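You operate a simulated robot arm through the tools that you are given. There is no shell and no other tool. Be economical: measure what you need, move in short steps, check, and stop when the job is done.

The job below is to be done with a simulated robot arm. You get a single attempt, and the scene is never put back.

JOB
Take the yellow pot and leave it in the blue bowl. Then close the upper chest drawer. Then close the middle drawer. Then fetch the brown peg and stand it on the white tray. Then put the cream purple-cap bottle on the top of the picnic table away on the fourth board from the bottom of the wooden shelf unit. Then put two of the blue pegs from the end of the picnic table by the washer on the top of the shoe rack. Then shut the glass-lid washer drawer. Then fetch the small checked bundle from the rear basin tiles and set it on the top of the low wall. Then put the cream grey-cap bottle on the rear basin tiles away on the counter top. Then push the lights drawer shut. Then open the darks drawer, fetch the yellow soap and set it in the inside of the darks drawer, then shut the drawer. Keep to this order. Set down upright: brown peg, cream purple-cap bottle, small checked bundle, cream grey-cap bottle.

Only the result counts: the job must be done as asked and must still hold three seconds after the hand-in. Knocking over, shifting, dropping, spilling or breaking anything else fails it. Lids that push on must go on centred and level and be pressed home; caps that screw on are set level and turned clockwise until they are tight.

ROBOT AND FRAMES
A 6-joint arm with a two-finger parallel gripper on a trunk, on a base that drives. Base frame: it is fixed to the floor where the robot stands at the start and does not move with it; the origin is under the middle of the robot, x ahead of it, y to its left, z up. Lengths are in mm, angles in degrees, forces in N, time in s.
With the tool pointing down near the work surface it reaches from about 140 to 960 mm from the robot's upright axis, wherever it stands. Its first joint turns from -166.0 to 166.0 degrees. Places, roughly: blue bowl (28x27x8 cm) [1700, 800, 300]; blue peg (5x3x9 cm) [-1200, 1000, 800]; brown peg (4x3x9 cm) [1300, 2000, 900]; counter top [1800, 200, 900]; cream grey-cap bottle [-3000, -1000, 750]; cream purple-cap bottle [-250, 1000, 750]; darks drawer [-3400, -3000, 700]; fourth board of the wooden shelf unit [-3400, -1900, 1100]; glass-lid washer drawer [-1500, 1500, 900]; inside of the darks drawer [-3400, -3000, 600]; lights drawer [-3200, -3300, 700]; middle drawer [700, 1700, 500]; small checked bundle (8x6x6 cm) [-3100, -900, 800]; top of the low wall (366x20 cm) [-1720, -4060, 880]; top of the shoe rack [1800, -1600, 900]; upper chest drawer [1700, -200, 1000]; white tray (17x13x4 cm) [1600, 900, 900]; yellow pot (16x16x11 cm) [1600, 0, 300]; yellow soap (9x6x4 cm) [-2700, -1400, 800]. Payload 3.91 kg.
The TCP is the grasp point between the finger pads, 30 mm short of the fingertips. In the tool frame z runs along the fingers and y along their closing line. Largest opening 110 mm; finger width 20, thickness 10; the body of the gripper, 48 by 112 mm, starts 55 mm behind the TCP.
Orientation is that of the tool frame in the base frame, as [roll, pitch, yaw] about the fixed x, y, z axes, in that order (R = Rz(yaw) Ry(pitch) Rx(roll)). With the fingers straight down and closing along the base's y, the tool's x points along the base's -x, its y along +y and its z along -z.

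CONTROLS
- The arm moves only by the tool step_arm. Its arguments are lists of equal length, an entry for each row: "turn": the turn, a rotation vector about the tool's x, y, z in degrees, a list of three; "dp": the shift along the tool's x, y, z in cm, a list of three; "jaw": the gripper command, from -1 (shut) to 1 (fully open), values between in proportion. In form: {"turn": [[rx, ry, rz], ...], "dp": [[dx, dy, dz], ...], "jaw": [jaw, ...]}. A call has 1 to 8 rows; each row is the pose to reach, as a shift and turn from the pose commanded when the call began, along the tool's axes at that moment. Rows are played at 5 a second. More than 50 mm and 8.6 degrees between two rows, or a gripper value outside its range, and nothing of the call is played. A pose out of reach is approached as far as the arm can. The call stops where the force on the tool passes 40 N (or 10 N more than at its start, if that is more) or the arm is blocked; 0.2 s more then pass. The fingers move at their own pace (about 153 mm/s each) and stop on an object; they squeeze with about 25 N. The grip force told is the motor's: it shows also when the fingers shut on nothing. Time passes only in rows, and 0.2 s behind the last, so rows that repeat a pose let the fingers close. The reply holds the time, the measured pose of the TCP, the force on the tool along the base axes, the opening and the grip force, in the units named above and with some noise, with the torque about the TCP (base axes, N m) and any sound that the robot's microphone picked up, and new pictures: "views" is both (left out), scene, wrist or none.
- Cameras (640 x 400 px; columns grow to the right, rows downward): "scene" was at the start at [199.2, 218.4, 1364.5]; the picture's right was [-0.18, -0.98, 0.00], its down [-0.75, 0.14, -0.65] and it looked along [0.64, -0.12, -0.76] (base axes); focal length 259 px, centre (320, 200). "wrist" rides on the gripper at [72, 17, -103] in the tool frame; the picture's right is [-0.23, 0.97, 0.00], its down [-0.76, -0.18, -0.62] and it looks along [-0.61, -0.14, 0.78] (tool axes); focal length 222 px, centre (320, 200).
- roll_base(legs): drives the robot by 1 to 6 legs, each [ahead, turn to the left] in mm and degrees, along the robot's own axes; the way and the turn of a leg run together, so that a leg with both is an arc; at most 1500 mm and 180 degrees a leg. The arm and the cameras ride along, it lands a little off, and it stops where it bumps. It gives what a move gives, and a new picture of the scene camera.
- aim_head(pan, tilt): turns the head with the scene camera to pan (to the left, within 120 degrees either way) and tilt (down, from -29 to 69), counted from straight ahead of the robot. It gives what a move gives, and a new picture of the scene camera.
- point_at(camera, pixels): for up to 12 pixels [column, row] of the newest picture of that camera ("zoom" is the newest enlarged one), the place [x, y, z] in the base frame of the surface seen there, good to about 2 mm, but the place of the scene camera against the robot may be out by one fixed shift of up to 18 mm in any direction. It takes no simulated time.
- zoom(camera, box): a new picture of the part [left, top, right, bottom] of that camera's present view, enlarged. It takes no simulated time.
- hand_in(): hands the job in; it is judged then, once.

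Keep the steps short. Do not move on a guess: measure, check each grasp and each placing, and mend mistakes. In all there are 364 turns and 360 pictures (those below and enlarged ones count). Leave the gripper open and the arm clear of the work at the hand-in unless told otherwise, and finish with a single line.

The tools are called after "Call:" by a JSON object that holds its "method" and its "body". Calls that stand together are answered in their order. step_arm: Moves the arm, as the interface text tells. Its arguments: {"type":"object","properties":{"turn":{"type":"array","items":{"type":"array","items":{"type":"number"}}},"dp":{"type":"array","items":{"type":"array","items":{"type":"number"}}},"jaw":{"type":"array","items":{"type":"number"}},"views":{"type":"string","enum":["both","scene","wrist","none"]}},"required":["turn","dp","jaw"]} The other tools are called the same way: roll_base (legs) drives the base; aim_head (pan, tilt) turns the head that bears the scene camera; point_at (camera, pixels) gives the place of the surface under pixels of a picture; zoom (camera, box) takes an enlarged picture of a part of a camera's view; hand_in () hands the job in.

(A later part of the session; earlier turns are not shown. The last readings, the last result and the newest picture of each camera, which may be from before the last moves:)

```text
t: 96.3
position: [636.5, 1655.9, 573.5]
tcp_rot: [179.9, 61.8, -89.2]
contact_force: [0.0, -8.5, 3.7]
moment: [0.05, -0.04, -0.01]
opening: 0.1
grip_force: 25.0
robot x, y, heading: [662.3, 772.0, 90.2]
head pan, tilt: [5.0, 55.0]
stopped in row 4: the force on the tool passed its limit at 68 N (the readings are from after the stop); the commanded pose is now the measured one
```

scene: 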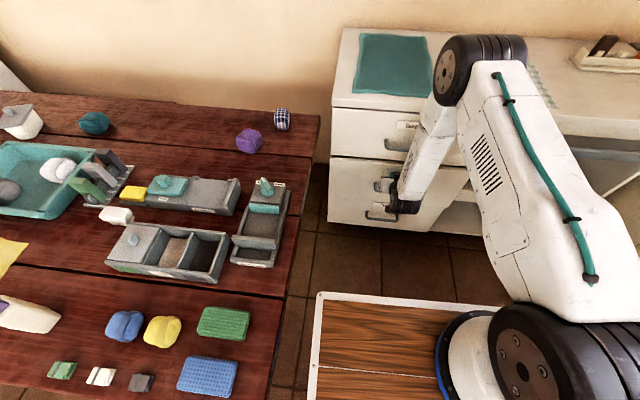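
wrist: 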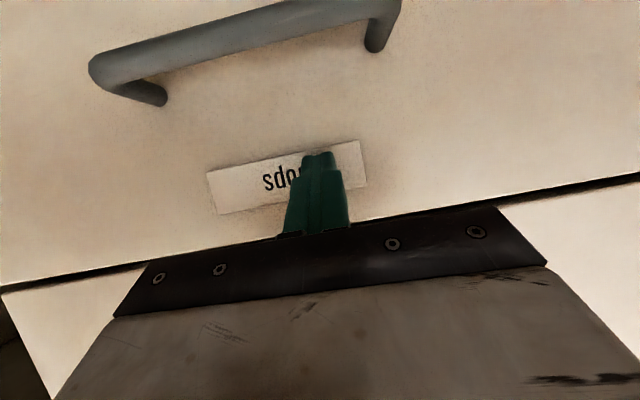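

It stopped hard at tip y≈1682, flush with the drawer above. I withdraw 240 mm and check.

Call:
{"method": "step_arm", "body": {"turn": [[0, 0, 0], [0, 0, 0], [0, 0, 0], [0, 0, 0], [0, 0, 0], [0, 0, 0]], "dp": [[1.87, 0, -3.53], [3.74, 0, -7.06], [5.6, 0, -10.6], [7.5, 0, -14.1], [9.4, 0, -17.7], [11.2, 0, -21.2]], "jaw": [-1, -1, -1, -1, -1, -1], "views": "both"}}

Call:
{"method": "point_at", "body": {"camera": "wrist", "pixels": [[200, 170], [480, 140], [240, 220], [450, 210], [560, 160], [130, 200]]}}

```text
t: 97.7
position: [641.8, 1419.1, 572.0]
tcp_rot: [180.0, 62.0, -89.2]
contact_force: [0.0, -0.5, 0.8]
moment: [0.01, 0.01, 0.02]
opening: 0.0
grip_force: 25.3
robot x, y, heading: [663.4, 769.4, 90.3]
head pan, tilt: [5.0, 55.0]
```

scene: 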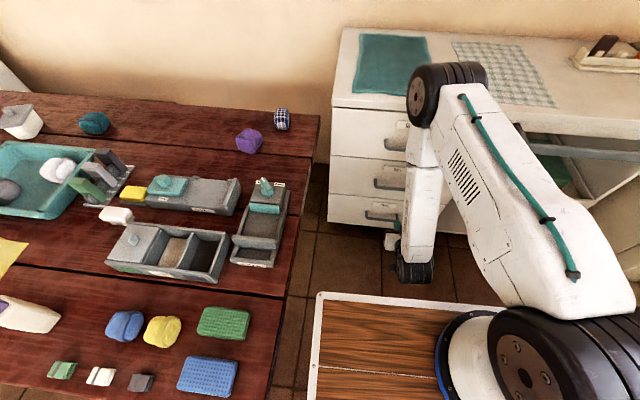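
wrist: 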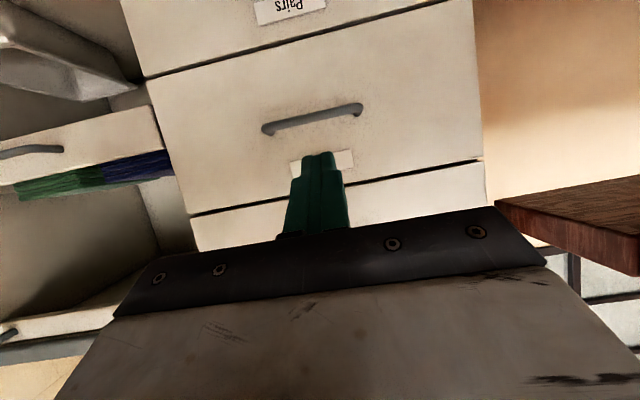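

```text
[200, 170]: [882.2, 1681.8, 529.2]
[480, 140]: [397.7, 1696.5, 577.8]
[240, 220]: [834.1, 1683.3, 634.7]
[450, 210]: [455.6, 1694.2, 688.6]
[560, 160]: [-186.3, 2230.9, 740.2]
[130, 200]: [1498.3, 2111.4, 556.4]
```

Middle drawer is closed flush. Next the brown peg. I raise the arm and turn the tool back to pointing down.

Call:
{"method": "step_arm", "body": {"turn": [[0, 7.7, 0], [0, 15.4, 0], [0, 23.1, 0], [0, 30.8, 0], [0, 38.5, 0], [0, 46.2, 0], [0, 53.9, 0], [0, 61.6, 0]], "dp": [[-4.33, 0, -2.3], [-8.66, 0, -4.6], [-13, 0, -6.9], [-17.3, 0, -9.2], [-21.6, 0, -11.5], [-26, 0, -13.8], [-30.3, 0, -16.1], [-34.6, 0, -18.4]], "jaw": [-0.5, 0, 0, 0, 0, 0, 0, 0], "views": "none"}}

Call:
{"method": "step_arm", "body": {"turn": [[0, 0, 0], [0, 0, 0], [0, 0, 0], [0, 0, 0]], "dp": [[0, 0, -4], [0, 0, -8], [0, 0, -12], [0, 0, -16]], "jaw": [0, 0, 0, 0], "views": "none"}}

Call:
{"method": "roll_base", "body": {"legs": [[-250, 0], [0, -32], [600, 0]]}}

Call:
{"method": "aim_head", "body": {"pan": 20, "tilt": 35}}

```text
t: 99.5
position: [639.7, 1419.5, 967.0]
tcp_rot: [-180.0, 0.4, -89.1]
contact_force: [0.2, -0.1, -0.7]
moment: [0.0, -0.01, 0.03]
opening: 54.9
grip_force: 0.1
out of reach, approached as far as the arm can: row 3, 4, 6
robot x, y, heading: [663.1, 767.4, 90.2]
head pan, tilt: [5.0, 55.0]
```

```text
t: 100.5
position: [640.2, 1417.0, 1125.7]
tcp_rot: [180.0, 0.5, -89.0]
contact_force: [0.5, -0.1, 0.3]
moment: [-0.02, 0.0, -0.04]
opening: 55.0
grip_force: 0.0
robot x, y, heading: [662.2, 771.0, 90.5]
head pan, tilt: [5.0, 55.0]
```

```text
t: 106.9
position: [1309.5, 1590.9, 1127.4]
tcp_rot: [-179.9, 0.4, -121.5]
contact_force: [0.4, -0.5, -0.1]
moment: [0.01, -0.02, 0.03]
opening: 54.8
grip_force: 0.0
robot x, y, heading: [983.9, 1033.0, 58.3]
head pan, tilt: [5.0, 55.0]
```

scene: 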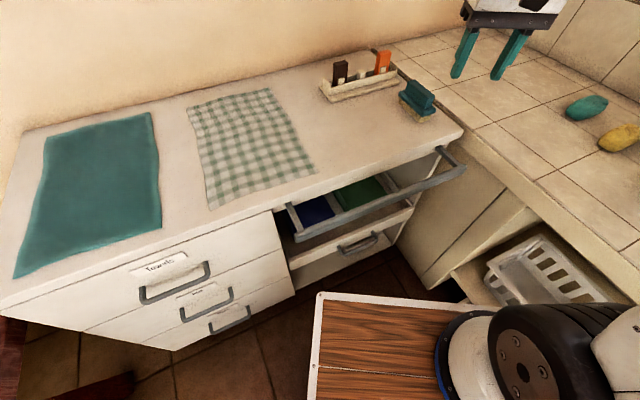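

```text
t: 107.7
position: [1311.4, 1590.7, 1126.5]
tcp_rot: [180.0, 0.5, -121.4]
contact_force: [0.4, 0.3, 0.3]
moment: [-0.01, 0.03, 0.0]
opening: 55.0
grip_force: 0.0
robot x, y, heading: [984.0, 1031.8, 57.9]
head pan, tilt: [20.0, 35.0]
```

scene: 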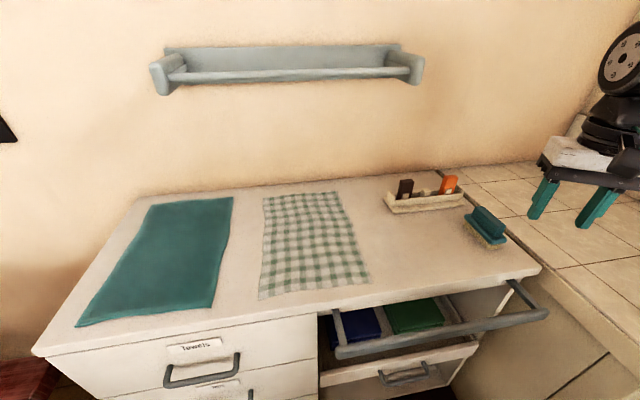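

The rack with a brown peg at (405,190) and an orange one is in view. I zoom and measure.

Call:
{"method": "zoom", "body": {"camera": "scene", "box": [370, 160, 490, 235]}}

Call:
{"method": "point_at", "body": {"camera": "scene", "pixels": [[406, 182], [405, 192], [448, 180], [395, 205], [460, 198], [388, 196], [425, 192], [430, 240], [489, 230]]}}

```text
5.33 times, centred on (430, 198) of scene
```

zoom: 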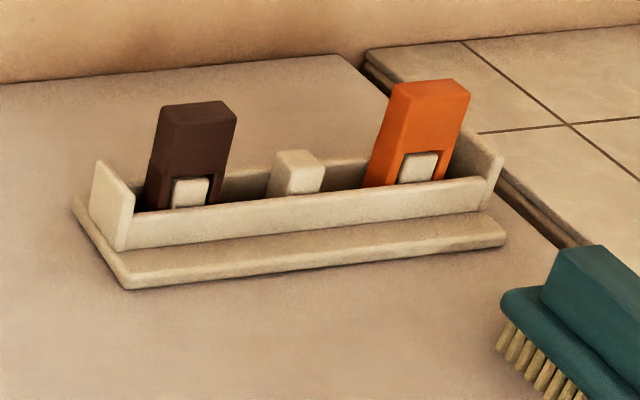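

```text
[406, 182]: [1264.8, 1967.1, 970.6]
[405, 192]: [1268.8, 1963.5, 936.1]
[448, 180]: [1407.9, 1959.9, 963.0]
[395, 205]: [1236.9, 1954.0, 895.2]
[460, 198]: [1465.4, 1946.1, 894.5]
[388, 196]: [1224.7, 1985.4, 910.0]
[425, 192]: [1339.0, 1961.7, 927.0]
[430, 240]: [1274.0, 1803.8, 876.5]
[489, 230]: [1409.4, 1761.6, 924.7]
```

I drive 100 mm closer, then bring the hand over the front of the rack for a wrist view.

Call:
{"method": "roll_base", "body": {"legs": [[100, 0]]}}

```text
t: 108.9
position: [1362.1, 1677.5, 1126.2]
tcp_rot: [-179.9, 0.4, -121.3]
contact_force: [-0.2, 0.0, -0.3]
moment: [-0.02, 0.03, -0.01]
opening: 55.1
grip_force: 0.1
robot x, y, heading: [1036.1, 1117.1, 58.0]
head pan, tilt: [20.0, 35.0]
```

scene: 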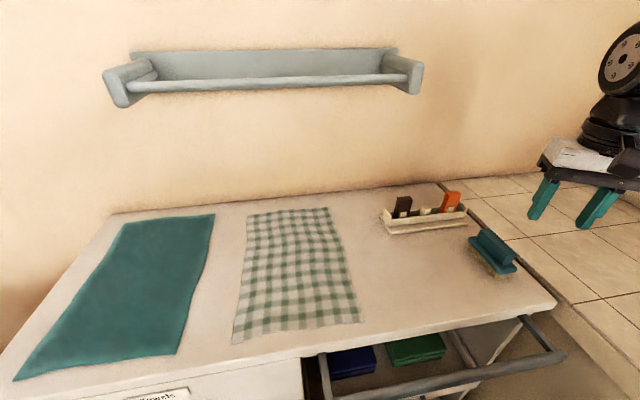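

Call:
{"method": "step_arm", "body": {"turn": [[0, 0, -5.6], [0, 0, -11.2], [0, 0, -16.9], [0, 0, -22.5]], "dp": [[-2.08, 3.95, 1.15], [-4.15, 7.9, 2.3], [-6.2, 11.85, 3.45], [-8.3, 15.8, 4.6]], "jaw": [0, 0, 0, 0]}}

Call:
{"method": "zoom", "body": {"camera": "wrist", "box": [160, 20, 480, 220]}}

```text
t: 109.9
position: [1269.5, 1829.7, 1082.4]
tcp_rot: [-179.9, 0.4, -98.8]
contact_force: [0.4, -0.1, 1.4]
moment: [0.02, 0.0, 0.02]
opening: 54.8
grip_force: 0.0
robot x, y, heading: [1037.9, 1116.7, 58.1]
head pan, tilt: [20.0, 35.0]
```

scene: 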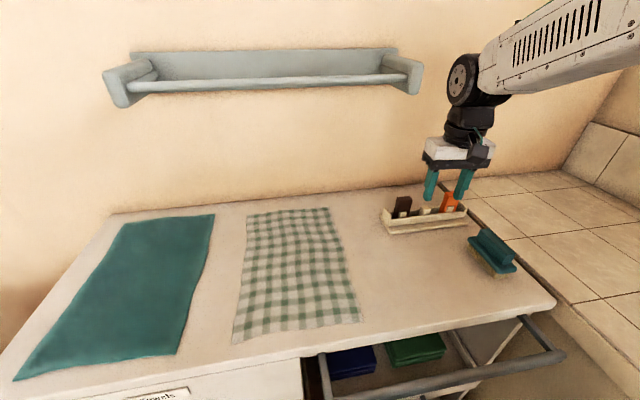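
wrist: 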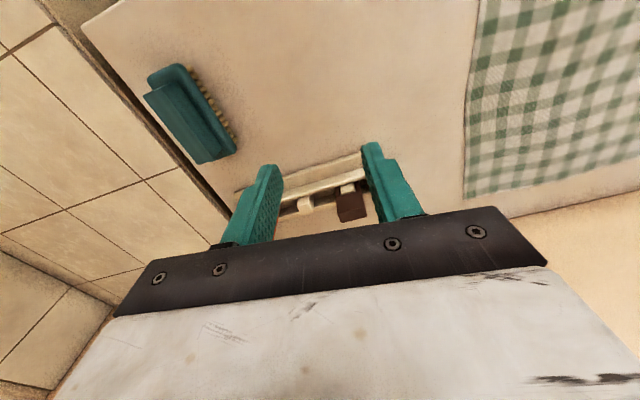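

```text
2.00 times, centred on (320, 120) of wrist
```

zoom: 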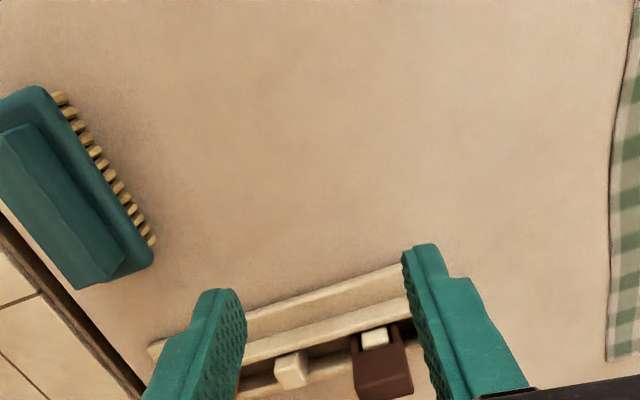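

Call:
{"method": "point_at", "body": {"camera": "zoom", "pixels": [[360, 385], [408, 375], [385, 394], [355, 350], [375, 338], [395, 360], [290, 360], [410, 275], [200, 345], [250, 380], [405, 325]]}}

Call:
{"method": "zoom", "body": {"camera": "scene", "box": [370, 170, 490, 245]}}

```text
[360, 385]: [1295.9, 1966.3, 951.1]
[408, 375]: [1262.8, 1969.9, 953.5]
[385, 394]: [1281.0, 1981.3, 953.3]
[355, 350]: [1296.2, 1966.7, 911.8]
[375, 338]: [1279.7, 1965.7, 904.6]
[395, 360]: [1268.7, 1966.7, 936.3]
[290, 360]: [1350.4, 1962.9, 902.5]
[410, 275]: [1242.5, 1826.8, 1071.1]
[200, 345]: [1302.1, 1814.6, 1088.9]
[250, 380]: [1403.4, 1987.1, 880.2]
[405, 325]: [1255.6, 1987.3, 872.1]
```

```text
5.33 times, centred on (430, 208) of scene
```

zoom: 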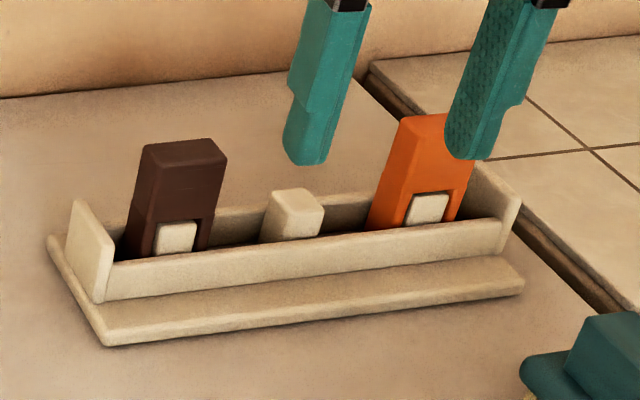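

The peg is upright: x 1262–1296, y ≈1966–1996, top z≈953. I move above it (tool already aligned with the rack) with 60 mm opening, then go down part way.

Call:
{"method": "step_arm", "body": {"turn": [[0, 0, 0], [0, 0, 0], [0, 0, 0], [0, 0, 0], [0, 0, 0], [0, 0, 0]], "dp": [[-3.8, 0.32, 0], [-7.6, 0.65, 0], [-11.4, 0.97, 0], [-15.2, 1.29, 0], [-15.2, 1.29, 4.5], [-15.2, 1.29, 9.0]], "jaw": [0.1, 0.1, 0.1, 0.1, 0.1, 0.1]}}

Call:
{"method": "zoom", "body": {"camera": "scene", "box": [370, 150, 490, 225]}}

```text
t: 111.3
position: [1284.3, 1982.5, 993.4]
tcp_rot: [-180.0, 0.5, -98.7]
contact_force: [0.1, 0.2, -0.3]
moment: [0.02, 0.02, -0.02]
opening: 60.5
grip_force: 0.1
robot x, y, heading: [1035.6, 1120.1, 58.1]
head pan, tilt: [20.0, 35.0]
```

scene: 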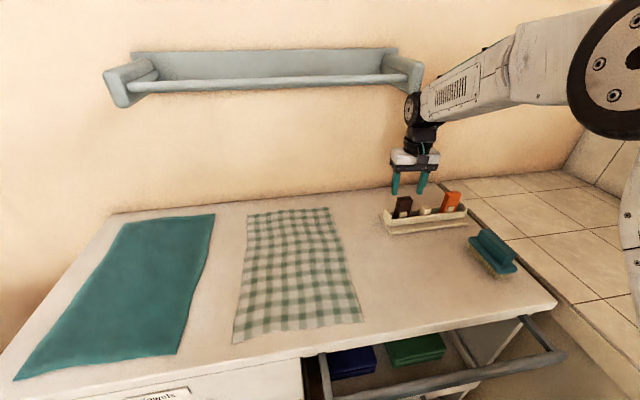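
wrist: 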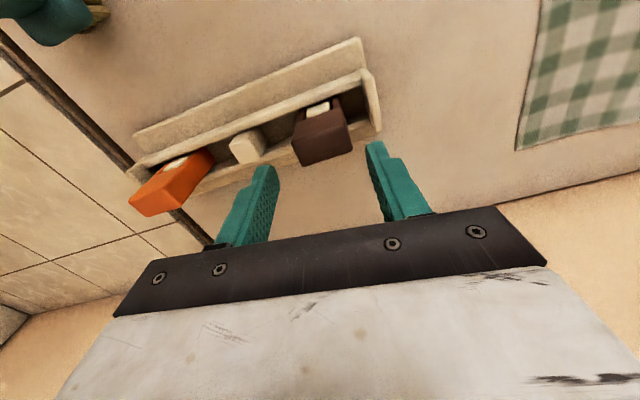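

```text
5.33 times, centred on (430, 188) of scene
```

zoom: 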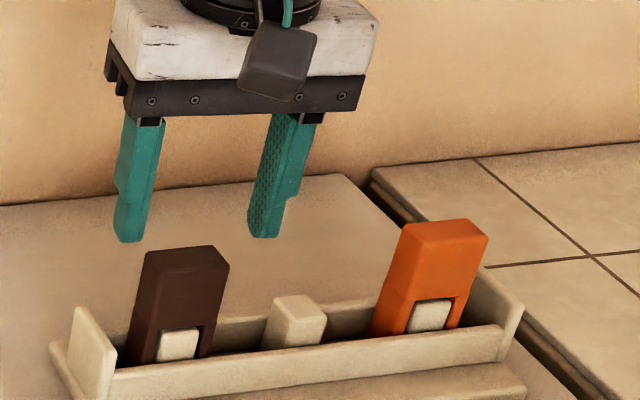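

Call:
{"method": "point_at", "body": {"camera": "wrist", "pixels": [[298, 140], [347, 124], [304, 162], [350, 148], [325, 150], [320, 125], [360, 80], [372, 125], [335, 104]]}}

Call:
{"method": "zoom", "body": {"camera": "wrist", "box": [240, 60, 420, 200]}}

```text
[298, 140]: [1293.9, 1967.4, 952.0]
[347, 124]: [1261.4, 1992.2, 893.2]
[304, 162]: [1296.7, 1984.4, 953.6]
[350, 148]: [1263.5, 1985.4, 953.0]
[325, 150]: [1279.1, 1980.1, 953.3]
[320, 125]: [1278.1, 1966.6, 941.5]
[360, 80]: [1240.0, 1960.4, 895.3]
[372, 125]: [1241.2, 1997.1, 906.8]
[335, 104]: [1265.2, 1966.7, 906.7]
```

```text
2.86 times, centred on (330, 130) of wrist
```

zoom: 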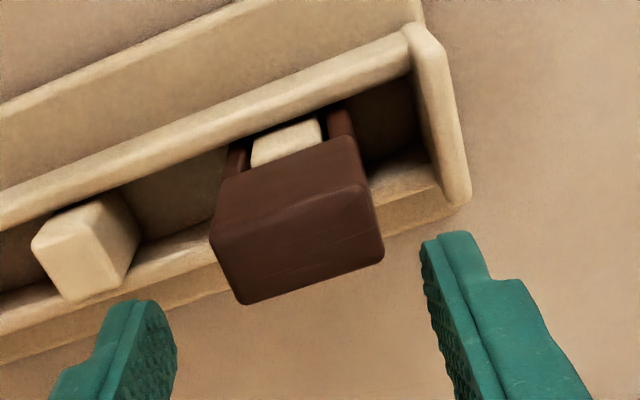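

I shift 4 mm left and lower 53 mm to z≈940.

Call:
{"method": "step_arm", "body": {"turn": [[0, 0, 0], [0, 0, 0], [0, 0, 0]], "dp": [[0.25, 0.4, 1.0], [0.25, 0.4, 3.2], [0.25, 0.4, 5.4]], "jaw": [0.1, 0.1, 0.1]}}

Call:
{"method": "zoom", "body": {"camera": "scene", "box": [370, 150, 490, 225]}}

```text
t: 112.1
position: [1278.5, 1980.1, 938.6]
tcp_rot: [-179.9, 0.3, -98.8]
contact_force: [0.0, -0.3, 0.2]
moment: [0.02, 0.03, -0.01]
opening: 60.6
grip_force: 0.0
robot x, y, heading: [1036.8, 1118.1, 58.2]
head pan, tilt: [20.0, 35.0]
```

scene: 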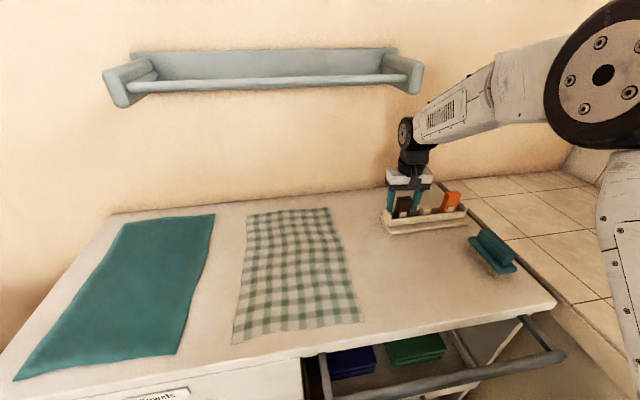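
wrist: 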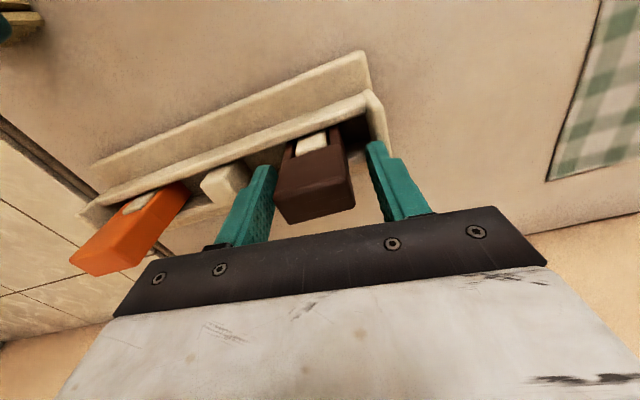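

```text
5.33 times, centred on (430, 188) of scene
```

zoom: 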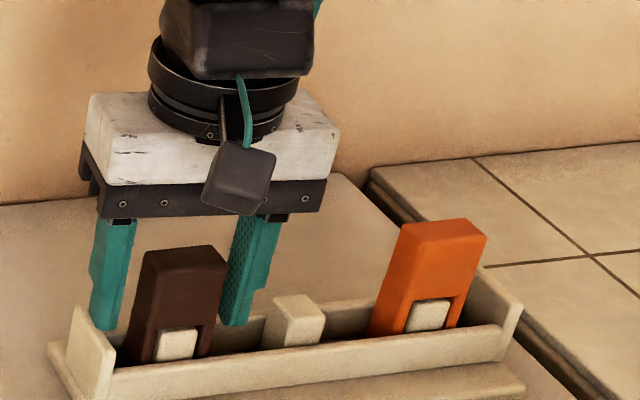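

The fingers straddle the peg. Close.

Call:
{"method": "step_arm", "body": {"turn": [[0, 0, 0], [0, 0, 0], [0, 0, 0]], "dp": [[0, 0, 0], [0, 0, 0], [0, 0, 0]], "jaw": [-0.3, -1, -1], "views": "wrist"}}

```text
t: 112.9
position: [1278.7, 1980.7, 938.0]
tcp_rot: [-179.9, 0.5, -98.8]
contact_force: [-0.3, -0.3, -0.3]
moment: [-0.05, -0.06, 0.02]
opening: 39.1
grip_force: 24.9
robot x, y, heading: [1033.7, 1118.2, 58.1]
head pan, tilt: [20.0, 35.0]
```

wrist: 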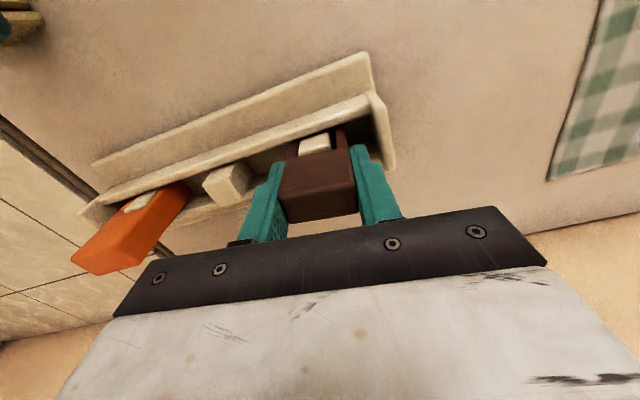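

Gripped at 39 mm. I lift 140 mm straight up.

Call:
{"method": "step_arm", "body": {"turn": [[0, 0, 0], [0, 0, 0], [0, 0, 0], [0, 0, 0], [0, 0, 0]], "dp": [[0, 0, -2], [0, 0, -4.5], [0, 0, -8], [0, 0, -12], [0, 0, -16]], "jaw": [-1, -1, -1, -1, -1]}}

Call:
{"method": "zoom", "body": {"camera": "scene", "box": [370, 100, 490, 225]}}

```text
t: 114.1
position: [1281.0, 1974.9, 1096.1]
tcp_rot: [-179.8, 0.1, -98.8]
contact_force: [0.3, 0.3, 0.5]
moment: [0.01, -0.02, 0.01]
opening: 39.2
grip_force: 24.9
robot x, y, heading: [1033.2, 1114.2, 58.1]
head pan, tilt: [20.0, 35.0]
```

scene: 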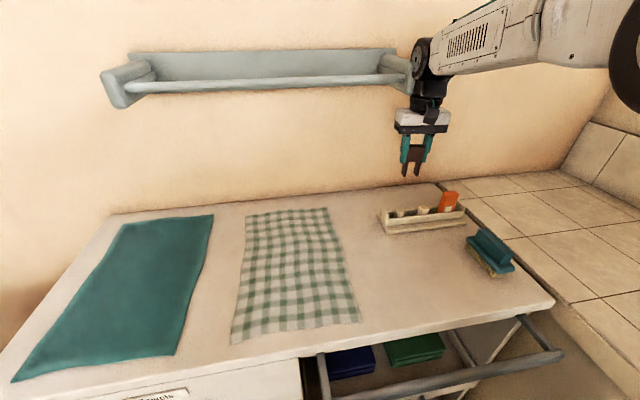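
wrist: 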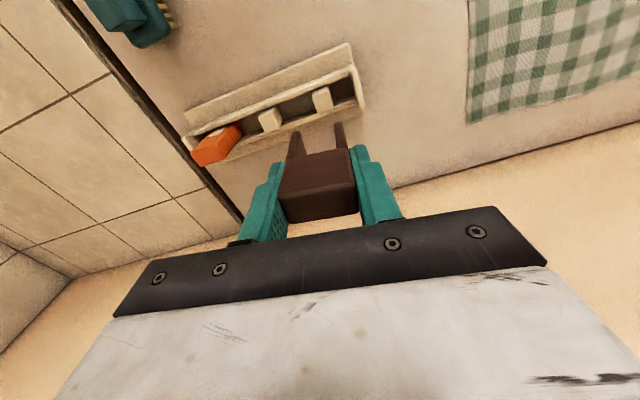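

```text
3.20 times, centred on (430, 162) of scene
```

zoom: 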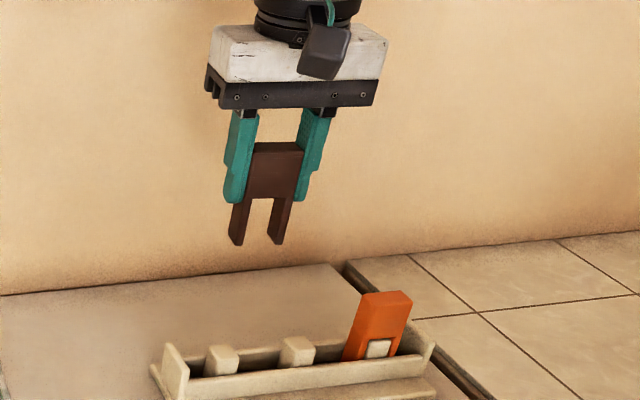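

Peg is held upright and free. I retract the arm toward the robot (and yaw the tool back in line).

Call:
{"method": "step_arm", "body": {"turn": [[0, 0, 3], [0, 0, 6], [0, 0, 9], [0, 0, 12], [0, 0, 15], [0, 0, 18], [0, 0, 21], [0, 0, 23]], "dp": [[4.2, -0.2, 0], [8.4, -0.4, 0], [12.6, -0.7, 0], [16.8, -0.9, 0], [21, -1.1, 0], [25.2, -1.3, 0], [29.4, -1.6, 0], [33.4, -1.8, 0]], "jaw": [-1, -1, -1, -1, -1, -1, -1, -1], "views": "none"}}

Call:
{"method": "roll_base", "body": {"legs": [[-200, 0], [0, -65]]}}

Call:
{"method": "aim_head", "body": {"pan": 10, "tilt": 35}}

```text
t: 115.9
position: [1243.2, 1644.9, 1095.7]
tcp_rot: [180.0, 0.4, -121.7]
contact_force: [0.0, 0.8, -0.1]
moment: [0.02, 0.02, 0.01]
opening: 39.5
grip_force: 25.8
robot x, y, heading: [1033.6, 1114.4, 58.1]
head pan, tilt: [20.0, 35.0]
```

```text
t: 120.3
position: [1495.9, 987.8, 1095.3]
tcp_rot: [180.0, 0.4, 173.8]
contact_force: [0.2, -0.6, -0.5]
moment: [0.02, 0.01, -0.01]
opening: 39.0
grip_force: 25.0
robot x, y, heading: [929.5, 946.5, -6.4]
head pan, tilt: [20.0, 35.0]
```

scene: 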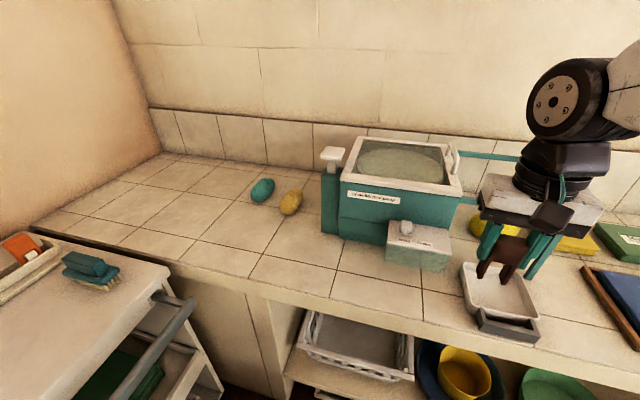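

```text
t: 121.0
position: [1495.5, 987.0, 1096.2]
tcp_rot: [-179.9, 0.4, 173.8]
contact_force: [0.2, 0.2, 0.3]
moment: [0.0, 0.02, -0.01]
opening: 39.3
grip_force: 25.2
robot x, y, heading: [929.8, 944.6, -6.3]
head pan, tilt: [10.0, 35.0]
```

scene: 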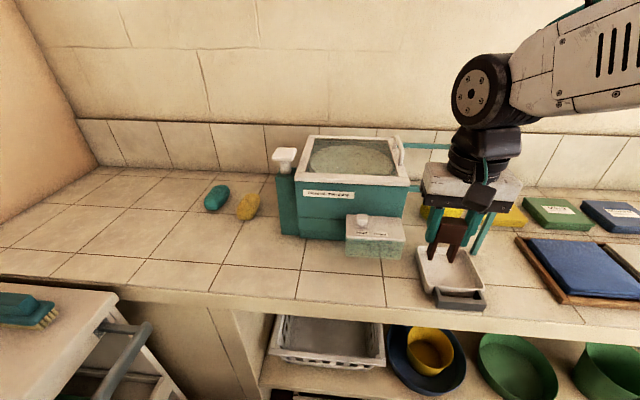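

The white tray is at (450,270). I measure it with both cameras.

Call:
{"method": "point_at", "body": {"camera": "scene", "pixels": [[420, 250], [432, 288], [472, 252], [485, 285], [447, 275], [460, 280], [435, 295], [485, 300], [400, 290]]}}

Call:
{"method": "step_arm", "body": {"turn": [[0, 0, 0]], "dp": [[0, 0, 0]], "jaw": [-1], "views": "wrist"}}

Call:
{"method": "zoom", "body": {"camera": "scene", "box": [380, 180, 540, 320]}}

```text
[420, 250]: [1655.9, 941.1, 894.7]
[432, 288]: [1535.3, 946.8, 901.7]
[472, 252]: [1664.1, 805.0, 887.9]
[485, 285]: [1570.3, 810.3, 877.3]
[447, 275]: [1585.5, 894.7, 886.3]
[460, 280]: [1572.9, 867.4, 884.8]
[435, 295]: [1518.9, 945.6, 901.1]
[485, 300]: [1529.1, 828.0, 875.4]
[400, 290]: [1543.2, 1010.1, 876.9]
```

```text
t: 121.4
position: [1496.1, 988.2, 1095.3]
tcp_rot: [-180.0, 0.3, 173.8]
contact_force: [0.0, -0.3, -0.6]
moment: [-0.02, 0.02, -0.03]
opening: 39.1
grip_force: 25.0
robot x, y, heading: [927.1, 946.9, -6.3]
head pan, tilt: [10.0, 35.0]
```

wrist: 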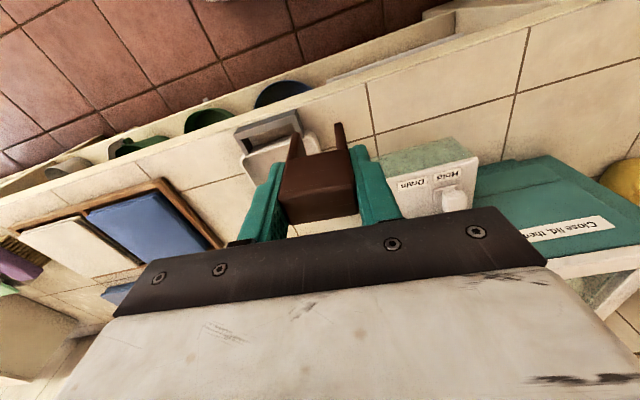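

```text
2.86 times, centred on (460, 250) of scene
```

zoom: 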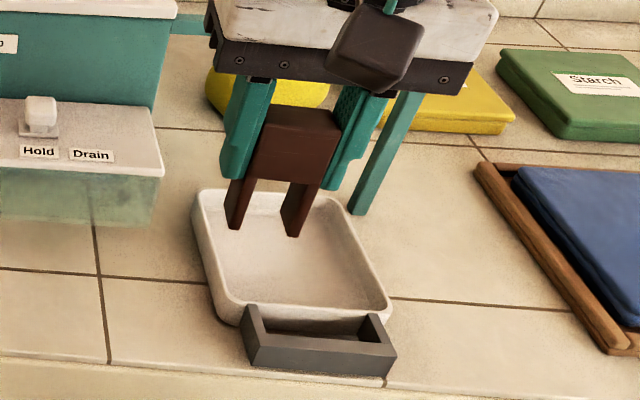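

Call:
{"method": "point_at", "body": {"camera": "zoom", "pixels": [[200, 192], [345, 195], [388, 305], [240, 318], [290, 250], [260, 270], [340, 290], [225, 270], [365, 260], [300, 300], [320, 350]]}}

```text
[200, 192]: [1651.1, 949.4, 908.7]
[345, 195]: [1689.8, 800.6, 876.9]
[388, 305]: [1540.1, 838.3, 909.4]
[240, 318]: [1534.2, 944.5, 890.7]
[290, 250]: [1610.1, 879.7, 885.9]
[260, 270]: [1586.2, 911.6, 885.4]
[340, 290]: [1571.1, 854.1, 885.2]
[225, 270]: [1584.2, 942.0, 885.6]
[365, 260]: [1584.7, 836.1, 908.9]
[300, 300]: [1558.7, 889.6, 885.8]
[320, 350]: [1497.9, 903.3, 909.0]
```

Call:
{"method": "point_at", "body": {"camera": "zoom", "pixels": [[358, 208], [375, 170], [395, 130], [185, 25], [410, 105]]}}

Call:
{"method": "step_arm", "body": {"turn": [[0, 0, 0], [0, 0, 0]], "dp": [[-1, -4, 0], [-2, -7, 0]], "jaw": [-1, -1]}}

Call:
{"method": "zoom", "body": {"camera": "scene", "box": [340, 100, 580, 320]}}

```text
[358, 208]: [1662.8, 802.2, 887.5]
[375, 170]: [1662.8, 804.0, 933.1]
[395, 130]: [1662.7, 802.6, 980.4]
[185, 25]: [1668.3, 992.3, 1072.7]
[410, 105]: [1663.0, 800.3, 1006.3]
```

```text
t: 122.0
position: [1507.3, 915.2, 1094.4]
tcp_rot: [-179.9, 0.4, 173.8]
contact_force: [0.1, 0.2, -0.6]
moment: [-0.01, 0.03, 0.0]
opening: 39.1
grip_force: 25.2
robot x, y, heading: [931.4, 944.6, -6.4]
head pan, tilt: [10.0, 35.0]
```

scene: 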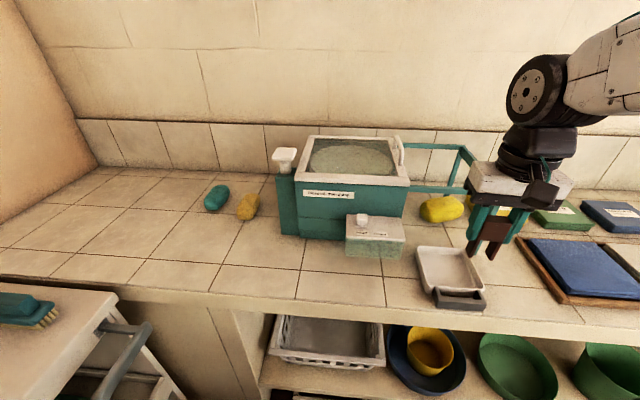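
wrist: 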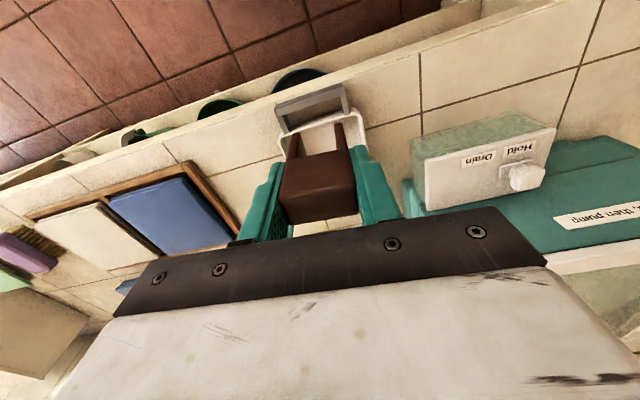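

```text
1.82 times, centred on (460, 210) of scene
```

zoom: 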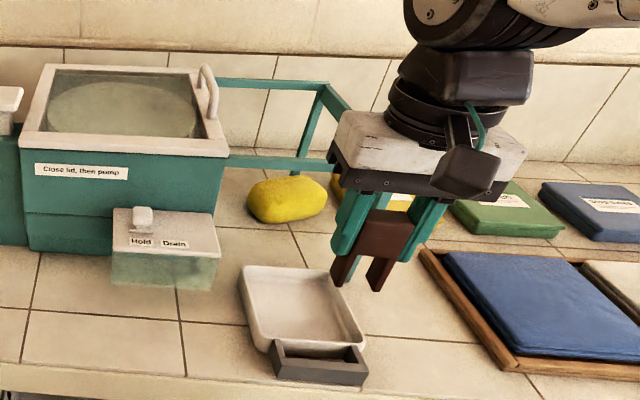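

Call:
{"method": "point_at", "body": {"camera": "wrist", "pixels": [[282, 140], [362, 120], [312, 130], [290, 160], [345, 100], [280, 115], [340, 130], [380, 130], [260, 180], [230, 140]]}}

Call:
{"method": "point_at", "body": {"camera": "zoom", "pixels": [[275, 162], [325, 90], [250, 270], [325, 275], [362, 345], [270, 345], [300, 320]]}}

```text
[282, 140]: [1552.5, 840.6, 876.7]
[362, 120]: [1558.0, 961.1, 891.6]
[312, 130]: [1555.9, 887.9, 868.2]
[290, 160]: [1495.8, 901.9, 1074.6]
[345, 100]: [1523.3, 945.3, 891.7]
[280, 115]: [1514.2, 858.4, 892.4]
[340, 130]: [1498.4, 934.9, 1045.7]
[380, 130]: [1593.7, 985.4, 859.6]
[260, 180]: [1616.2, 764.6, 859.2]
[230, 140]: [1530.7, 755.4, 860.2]
```

```text
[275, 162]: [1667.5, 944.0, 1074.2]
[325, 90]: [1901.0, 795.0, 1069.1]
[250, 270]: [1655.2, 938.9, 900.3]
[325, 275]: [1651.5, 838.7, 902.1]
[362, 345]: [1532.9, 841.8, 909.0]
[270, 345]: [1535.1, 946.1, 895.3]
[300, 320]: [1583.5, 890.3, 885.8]
```

By the wrist camera: floor z≈868, tray y ≈ 838–961. I place the peg at (1582, 898): move over, then lower to TCP z≈955.

Call:
{"method": "step_arm", "body": {"turn": [[0, 0, 0], [0, 0, 0], [0, 0, 0], [0, 0, 0], [0, 0, 0]], "dp": [[-3.8, -0.44, 0], [-7.64, -0.88, 0], [-7.64, -0.88, 4.5], [-7.64, -0.88, 9.0], [-7.64, -0.88, 13.5]], "jaw": [-1, -1, -1, -1, -1]}}

Call:
{"method": "zoom", "body": {"camera": "scene", "box": [380, 120, 560, 320]}}

```text
t: 123.2
position: [1583.3, 898.6, 957.8]
tcp_rot: [-179.9, 0.4, 173.6]
contact_force: [-0.9, 0.1, -0.1]
moment: [0.01, -0.03, 0.0]
opening: 39.2
grip_force: 25.3
robot x, y, heading: [931.0, 943.9, -6.7]
head pan, tilt: [10.0, 35.0]
```

scene: 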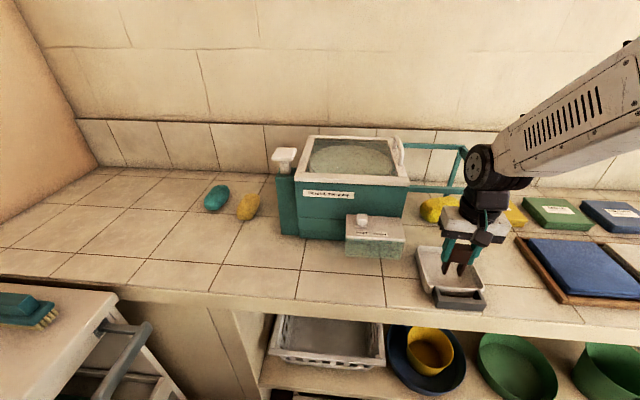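
wrist: 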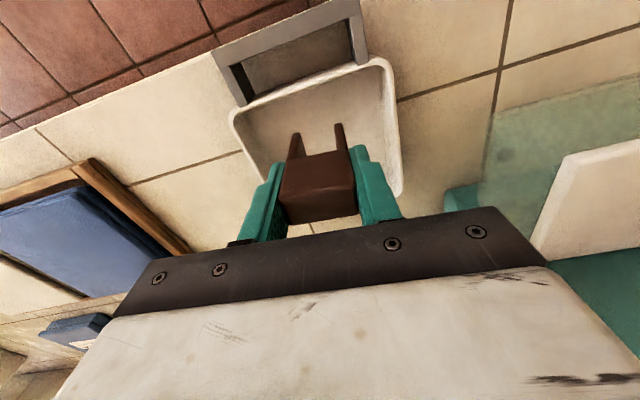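

```text
2.00 times, centred on (470, 220) of scene
```

zoom: 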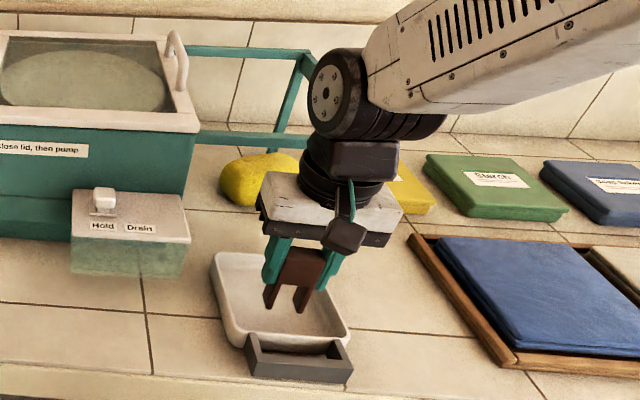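

Well placed over the tray. I lower in small rows until contact.

Call:
{"method": "step_arm", "body": {"turn": [[0, 0, 0], [0, 0, 0], [0, 0, 0], [0, 0, 0]], "dp": [[0, 0, 0.4], [0, 0, 0.8], [0, 0, 1.1], [0, 0, 1.4]], "jaw": [-1, -1, -1, -1], "views": "none"}}

```text
t: 124.2
position: [1583.6, 898.3, 947.1]
tcp_rot: [-180.0, 0.4, 173.8]
contact_force: [0.2, -0.3, -0.3]
moment: [0.02, 0.0, 0.0]
opening: 39.2
grip_force: 25.6
robot x, y, heading: [929.6, 942.9, -6.3]
head pan, tilt: [10.0, 35.0]
```

Call:
{"method": "step_arm", "body": {"turn": [[0, 0, 0], [0, 0, 0], [0, 0, 0], [0, 0, 0]], "dp": [[0, 0, 0.2], [0, 0, 0.4], [0, 0, 0.6], [0, 0, 0.8]], "jaw": [-1, -1, -1, -1], "views": "wrist"}}

Call:
{"method": "zoom", "body": {"camera": "scene", "box": [420, 220, 510, 310]}}

```text
t: 125.2
position: [1583.3, 899.4, 939.3]
tcp_rot: [180.0, 0.4, 173.7]
contact_force: [-0.4, -0.4, -0.5]
moment: [0.01, -0.03, -0.01]
opening: 39.0
grip_force: 24.7
robot x, y, heading: [928.1, 945.9, -6.4]
head pan, tilt: [10.0, 35.0]
```

wrist: 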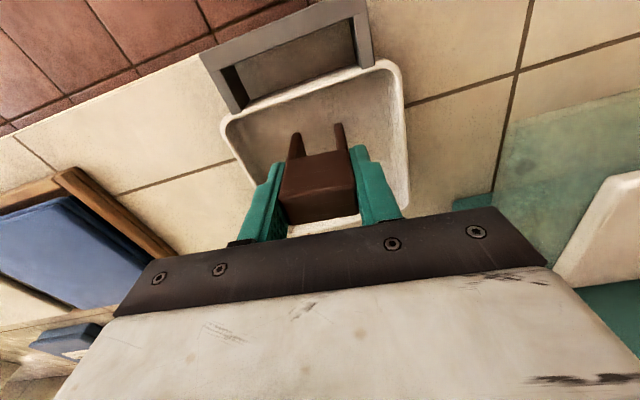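

```text
4.44 times, centred on (465, 265) of scene
```

zoom: 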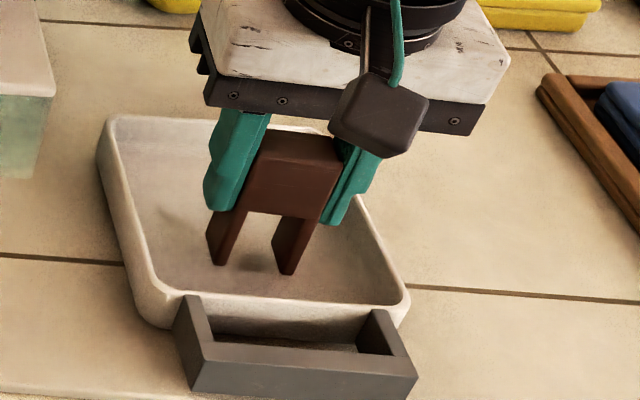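

Call:
{"method": "point_at", "body": {"camera": "zoom", "pixels": [[216, 258], [286, 268], [230, 280], [290, 285], [295, 145]]}}

Call:
{"method": "step_arm", "body": {"turn": [[0, 0, 0], [0, 0, 0], [0, 0, 0], [0, 0, 0]], "dp": [[0, 0, 0.2], [0, 0, 0.4], [0, 0, 0.6], [0, 0, 0.8]], "jaw": [-1, -1, -1, -1], "views": "none"}}

```text
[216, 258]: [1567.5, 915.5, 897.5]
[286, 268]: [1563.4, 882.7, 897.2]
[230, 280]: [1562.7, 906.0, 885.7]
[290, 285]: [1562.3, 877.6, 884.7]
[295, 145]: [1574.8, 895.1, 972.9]
```

```text
t: 126.2
position: [1583.6, 898.2, 933.9]
tcp_rot: [179.9, 0.5, 173.8]
contact_force: [-3.3, 1.1, 18.4]
moment: [0.04, 0.15, -0.04]
opening: 39.1
grip_force: 25.2
robot x, y, heading: [926.2, 944.5, -6.6]
head pan, tilt: [10.0, 35.0]
```

Contact (18 N). I open to ~60 mm and then withdraw straight up.

Call:
{"method": "step_arm", "body": {"turn": [[0, 0, 0], [0, 0, 0], [0, 0, 0], [0, 0, 0], [0, 0, 0]], "dp": [[0, 0, -0.2], [0, 0, -0.2], [0, 0, -0.2], [0, 0, -3], [0, 0, -7]], "jaw": [-0.2, 0.05, 0.1, 0.1, 0.1]}}

Call:
{"method": "zoom", "body": {"camera": "scene", "box": [420, 220, 510, 310]}}

```text
t: 127.4
position: [1583.7, 898.3, 1000.8]
tcp_rot: [180.0, 0.5, 173.8]
contact_force: [0.2, -0.6, -0.1]
moment: [0.0, -0.02, -0.01]
opening: 60.4
grip_force: 0.1
robot x, y, heading: [928.5, 947.1, -6.5]
head pan, tilt: [10.0, 35.0]
```

scene: 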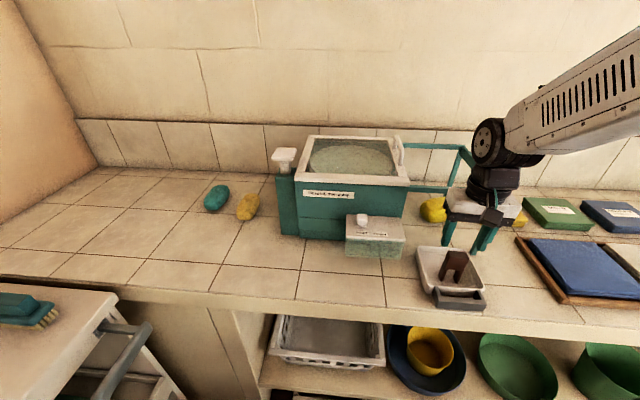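
wrist: 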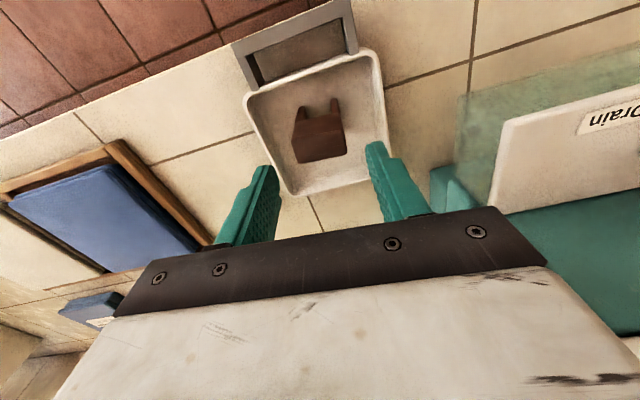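

```text
4.44 times, centred on (465, 265) of scene
```

zoom: 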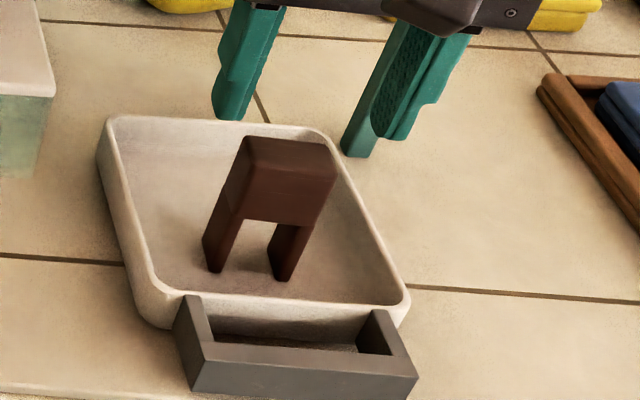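

The brown peg stands on the white tray. I raise the arm, back off and look toward the picnic table.

Call:
{"method": "step_arm", "body": {"turn": [[0, 0, 0], [0, 0, 0], [0, 0, 0], [0, 0, 0]], "dp": [[0, 0, -4], [0, 0, -8], [2, 0, -12], [4, 0, -15]], "jaw": [0.1, 0.1, 0.1, 0.1], "views": "none"}}

Call:
{"method": "roll_base", "body": {"legs": [[-300, 0], [0, -131], [850, 0]]}}

Call:
{"method": "aim_head", "body": {"pan": -75, "tilt": 35}}

```text
t: 128.4
position: [1541.4, 902.0, 1151.5]
tcp_rot: [179.9, 0.4, 173.9]
contact_force: [1.6, 0.4, -1.0]
moment: [0.0, 0.04, 0.0]
opening: 60.8
grip_force: 0.1
robot x, y, heading: [929.7, 945.8, -6.5]
head pan, tilt: [10.0, 35.0]
```

```text
t: 135.3
position: [246.4, 491.8, 1150.6]
tcp_rot: [179.2, 0.6, 50.8]
contact_force: [0.3, -0.1, 0.4]
moment: [0.04, 0.0, 0.01]
opening: 60.5
grip_force: 0.0
robot x, y, heading: [628.6, 966.8, -126.1]
head pan, tilt: [10.0, 35.0]
stopped in leg 2: the robot was blocked; the commanded pose is now the measured one
```

scene: 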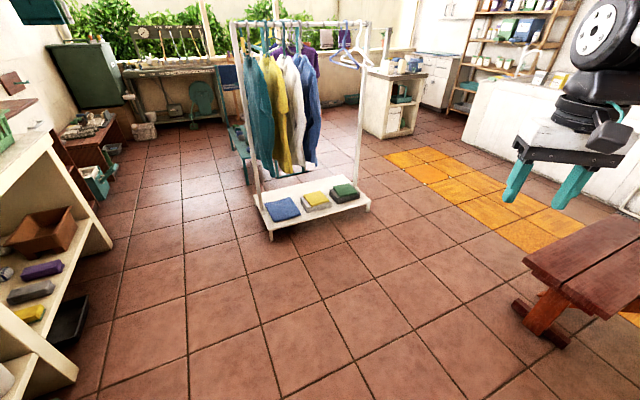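

```text
t: 136.9
position: [249.0, 489.9, 1152.6]
tcp_rot: [179.3, 0.5, 50.9]
contact_force: [0.3, 0.1, -0.2]
moment: [-0.01, 0.03, 0.01]
opening: 60.3
grip_force: 0.0
robot x, y, heading: [632.2, 965.8, -126.3]
head pan, tilt: [-75.0, 35.0]
```

scene: 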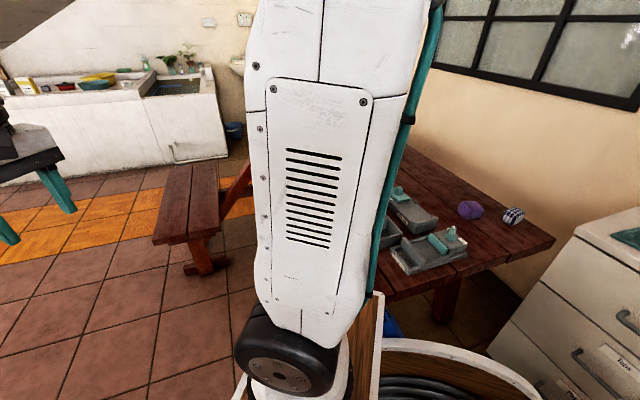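

The turn was blocked: my right side touched the table corner at (318,924). I turn back left 20° and drive away along the table end.

Call:
{"method": "roll_base", "body": {"legs": [[0, 20], [550, 0]]}}

Call:
{"method": "aim_head", "body": {"pan": -110, "tilt": 30}}

```text
t: 141.2
position: [275.9, -142.1, 1151.7]
tcp_rot: [179.3, 0.6, 70.7]
contact_force: [-0.6, 0.9, -0.4]
moment: [-0.04, 0.02, -0.01]
opening: 60.5
grip_force: 0.0
robot x, y, heading: [469.0, 437.2, -107.0]
head pan, tilt: [-75.0, 35.0]
```

scene: 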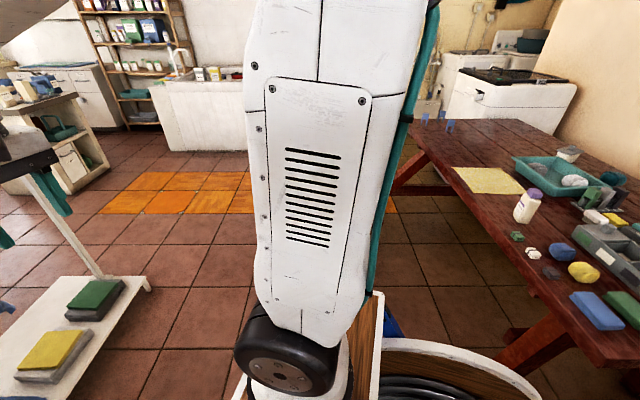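

```text
t: 142.2
position: [275.3, -141.9, 1152.9]
tcp_rot: [179.3, 0.5, 70.7]
contact_force: [-0.2, -0.6, 1.2]
moment: [-0.01, 0.01, -0.01]
opening: 60.5
grip_force: 0.1
robot x, y, heading: [470.9, 437.2, -107.0]
head pan, tilt: [-110.0, 30.0]
```

scene: 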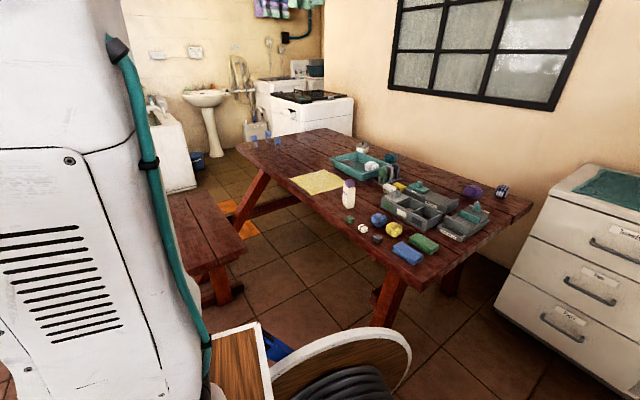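

All the table items still stand. I measure bottle, table edges and bench.

Call:
{"method": "point_at", "body": {"camera": "scene", "pixels": [[348, 184], [348, 200], [349, 208], [420, 280], [240, 142], [240, 240], [195, 200], [200, 260], [290, 175], [275, 137], [254, 133], [360, 228]]}}

Call:
{"method": "zoom", "body": {"camera": "scene", "box": [230, 110, 550, 290]}}

```text
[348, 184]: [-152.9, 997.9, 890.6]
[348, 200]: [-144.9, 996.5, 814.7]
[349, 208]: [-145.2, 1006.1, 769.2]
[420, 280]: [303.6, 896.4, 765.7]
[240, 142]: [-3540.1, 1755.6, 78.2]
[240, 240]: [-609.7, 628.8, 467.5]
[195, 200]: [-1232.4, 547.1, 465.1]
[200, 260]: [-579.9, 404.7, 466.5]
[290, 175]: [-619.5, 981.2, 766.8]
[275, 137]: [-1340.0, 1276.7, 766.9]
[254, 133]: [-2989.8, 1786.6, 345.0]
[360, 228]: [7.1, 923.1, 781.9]
```

```text
2.00 times, centred on (390, 200) of scene
```

zoom: 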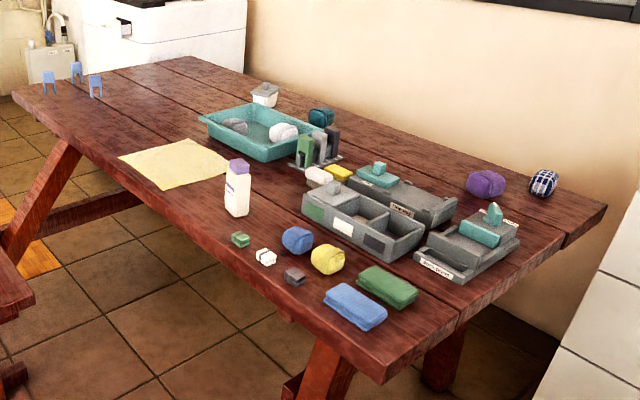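

Bottle at about (-148, 1000), table top true z≈750 (scene reads ~17 mm high). Before driving I check where the clothes rail stands.

Call:
{"method": "aim_head", "body": {"pan": 0, "tilt": 25}}

Call:
{"method": "point_at", "body": {"camera": "scene", "pixels": [[100, 300], [200, 300], [60, 330], [150, 250], [180, 280], [250, 200], [20, 200], [200, 200]]}}

```text
t: 144.1
position: [275.7, -141.2, 1151.1]
tcp_rot: [179.3, 0.6, 70.7]
contact_force: [-0.1, -0.4, -0.8]
moment: [-0.04, -0.04, 0.02]
opening: 60.3
grip_force: 0.1
robot x, y, heading: [471.8, 436.3, -106.9]
head pan, tilt: [0.0, 25.0]
```

scene: 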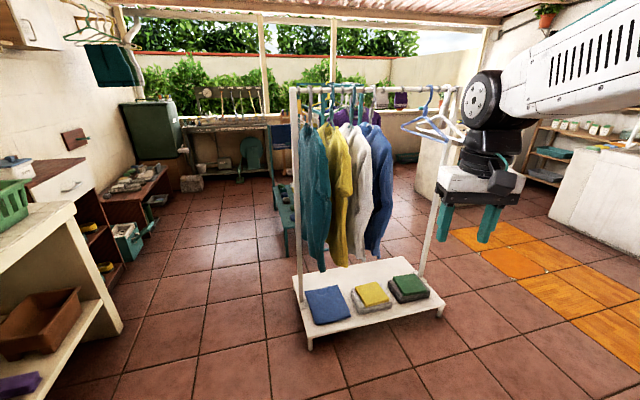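

```text
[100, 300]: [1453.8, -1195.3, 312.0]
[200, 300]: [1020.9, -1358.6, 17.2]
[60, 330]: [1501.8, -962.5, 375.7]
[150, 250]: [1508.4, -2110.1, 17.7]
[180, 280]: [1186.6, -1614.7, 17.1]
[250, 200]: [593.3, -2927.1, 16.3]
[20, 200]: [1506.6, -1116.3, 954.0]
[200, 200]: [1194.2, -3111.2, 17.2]
```

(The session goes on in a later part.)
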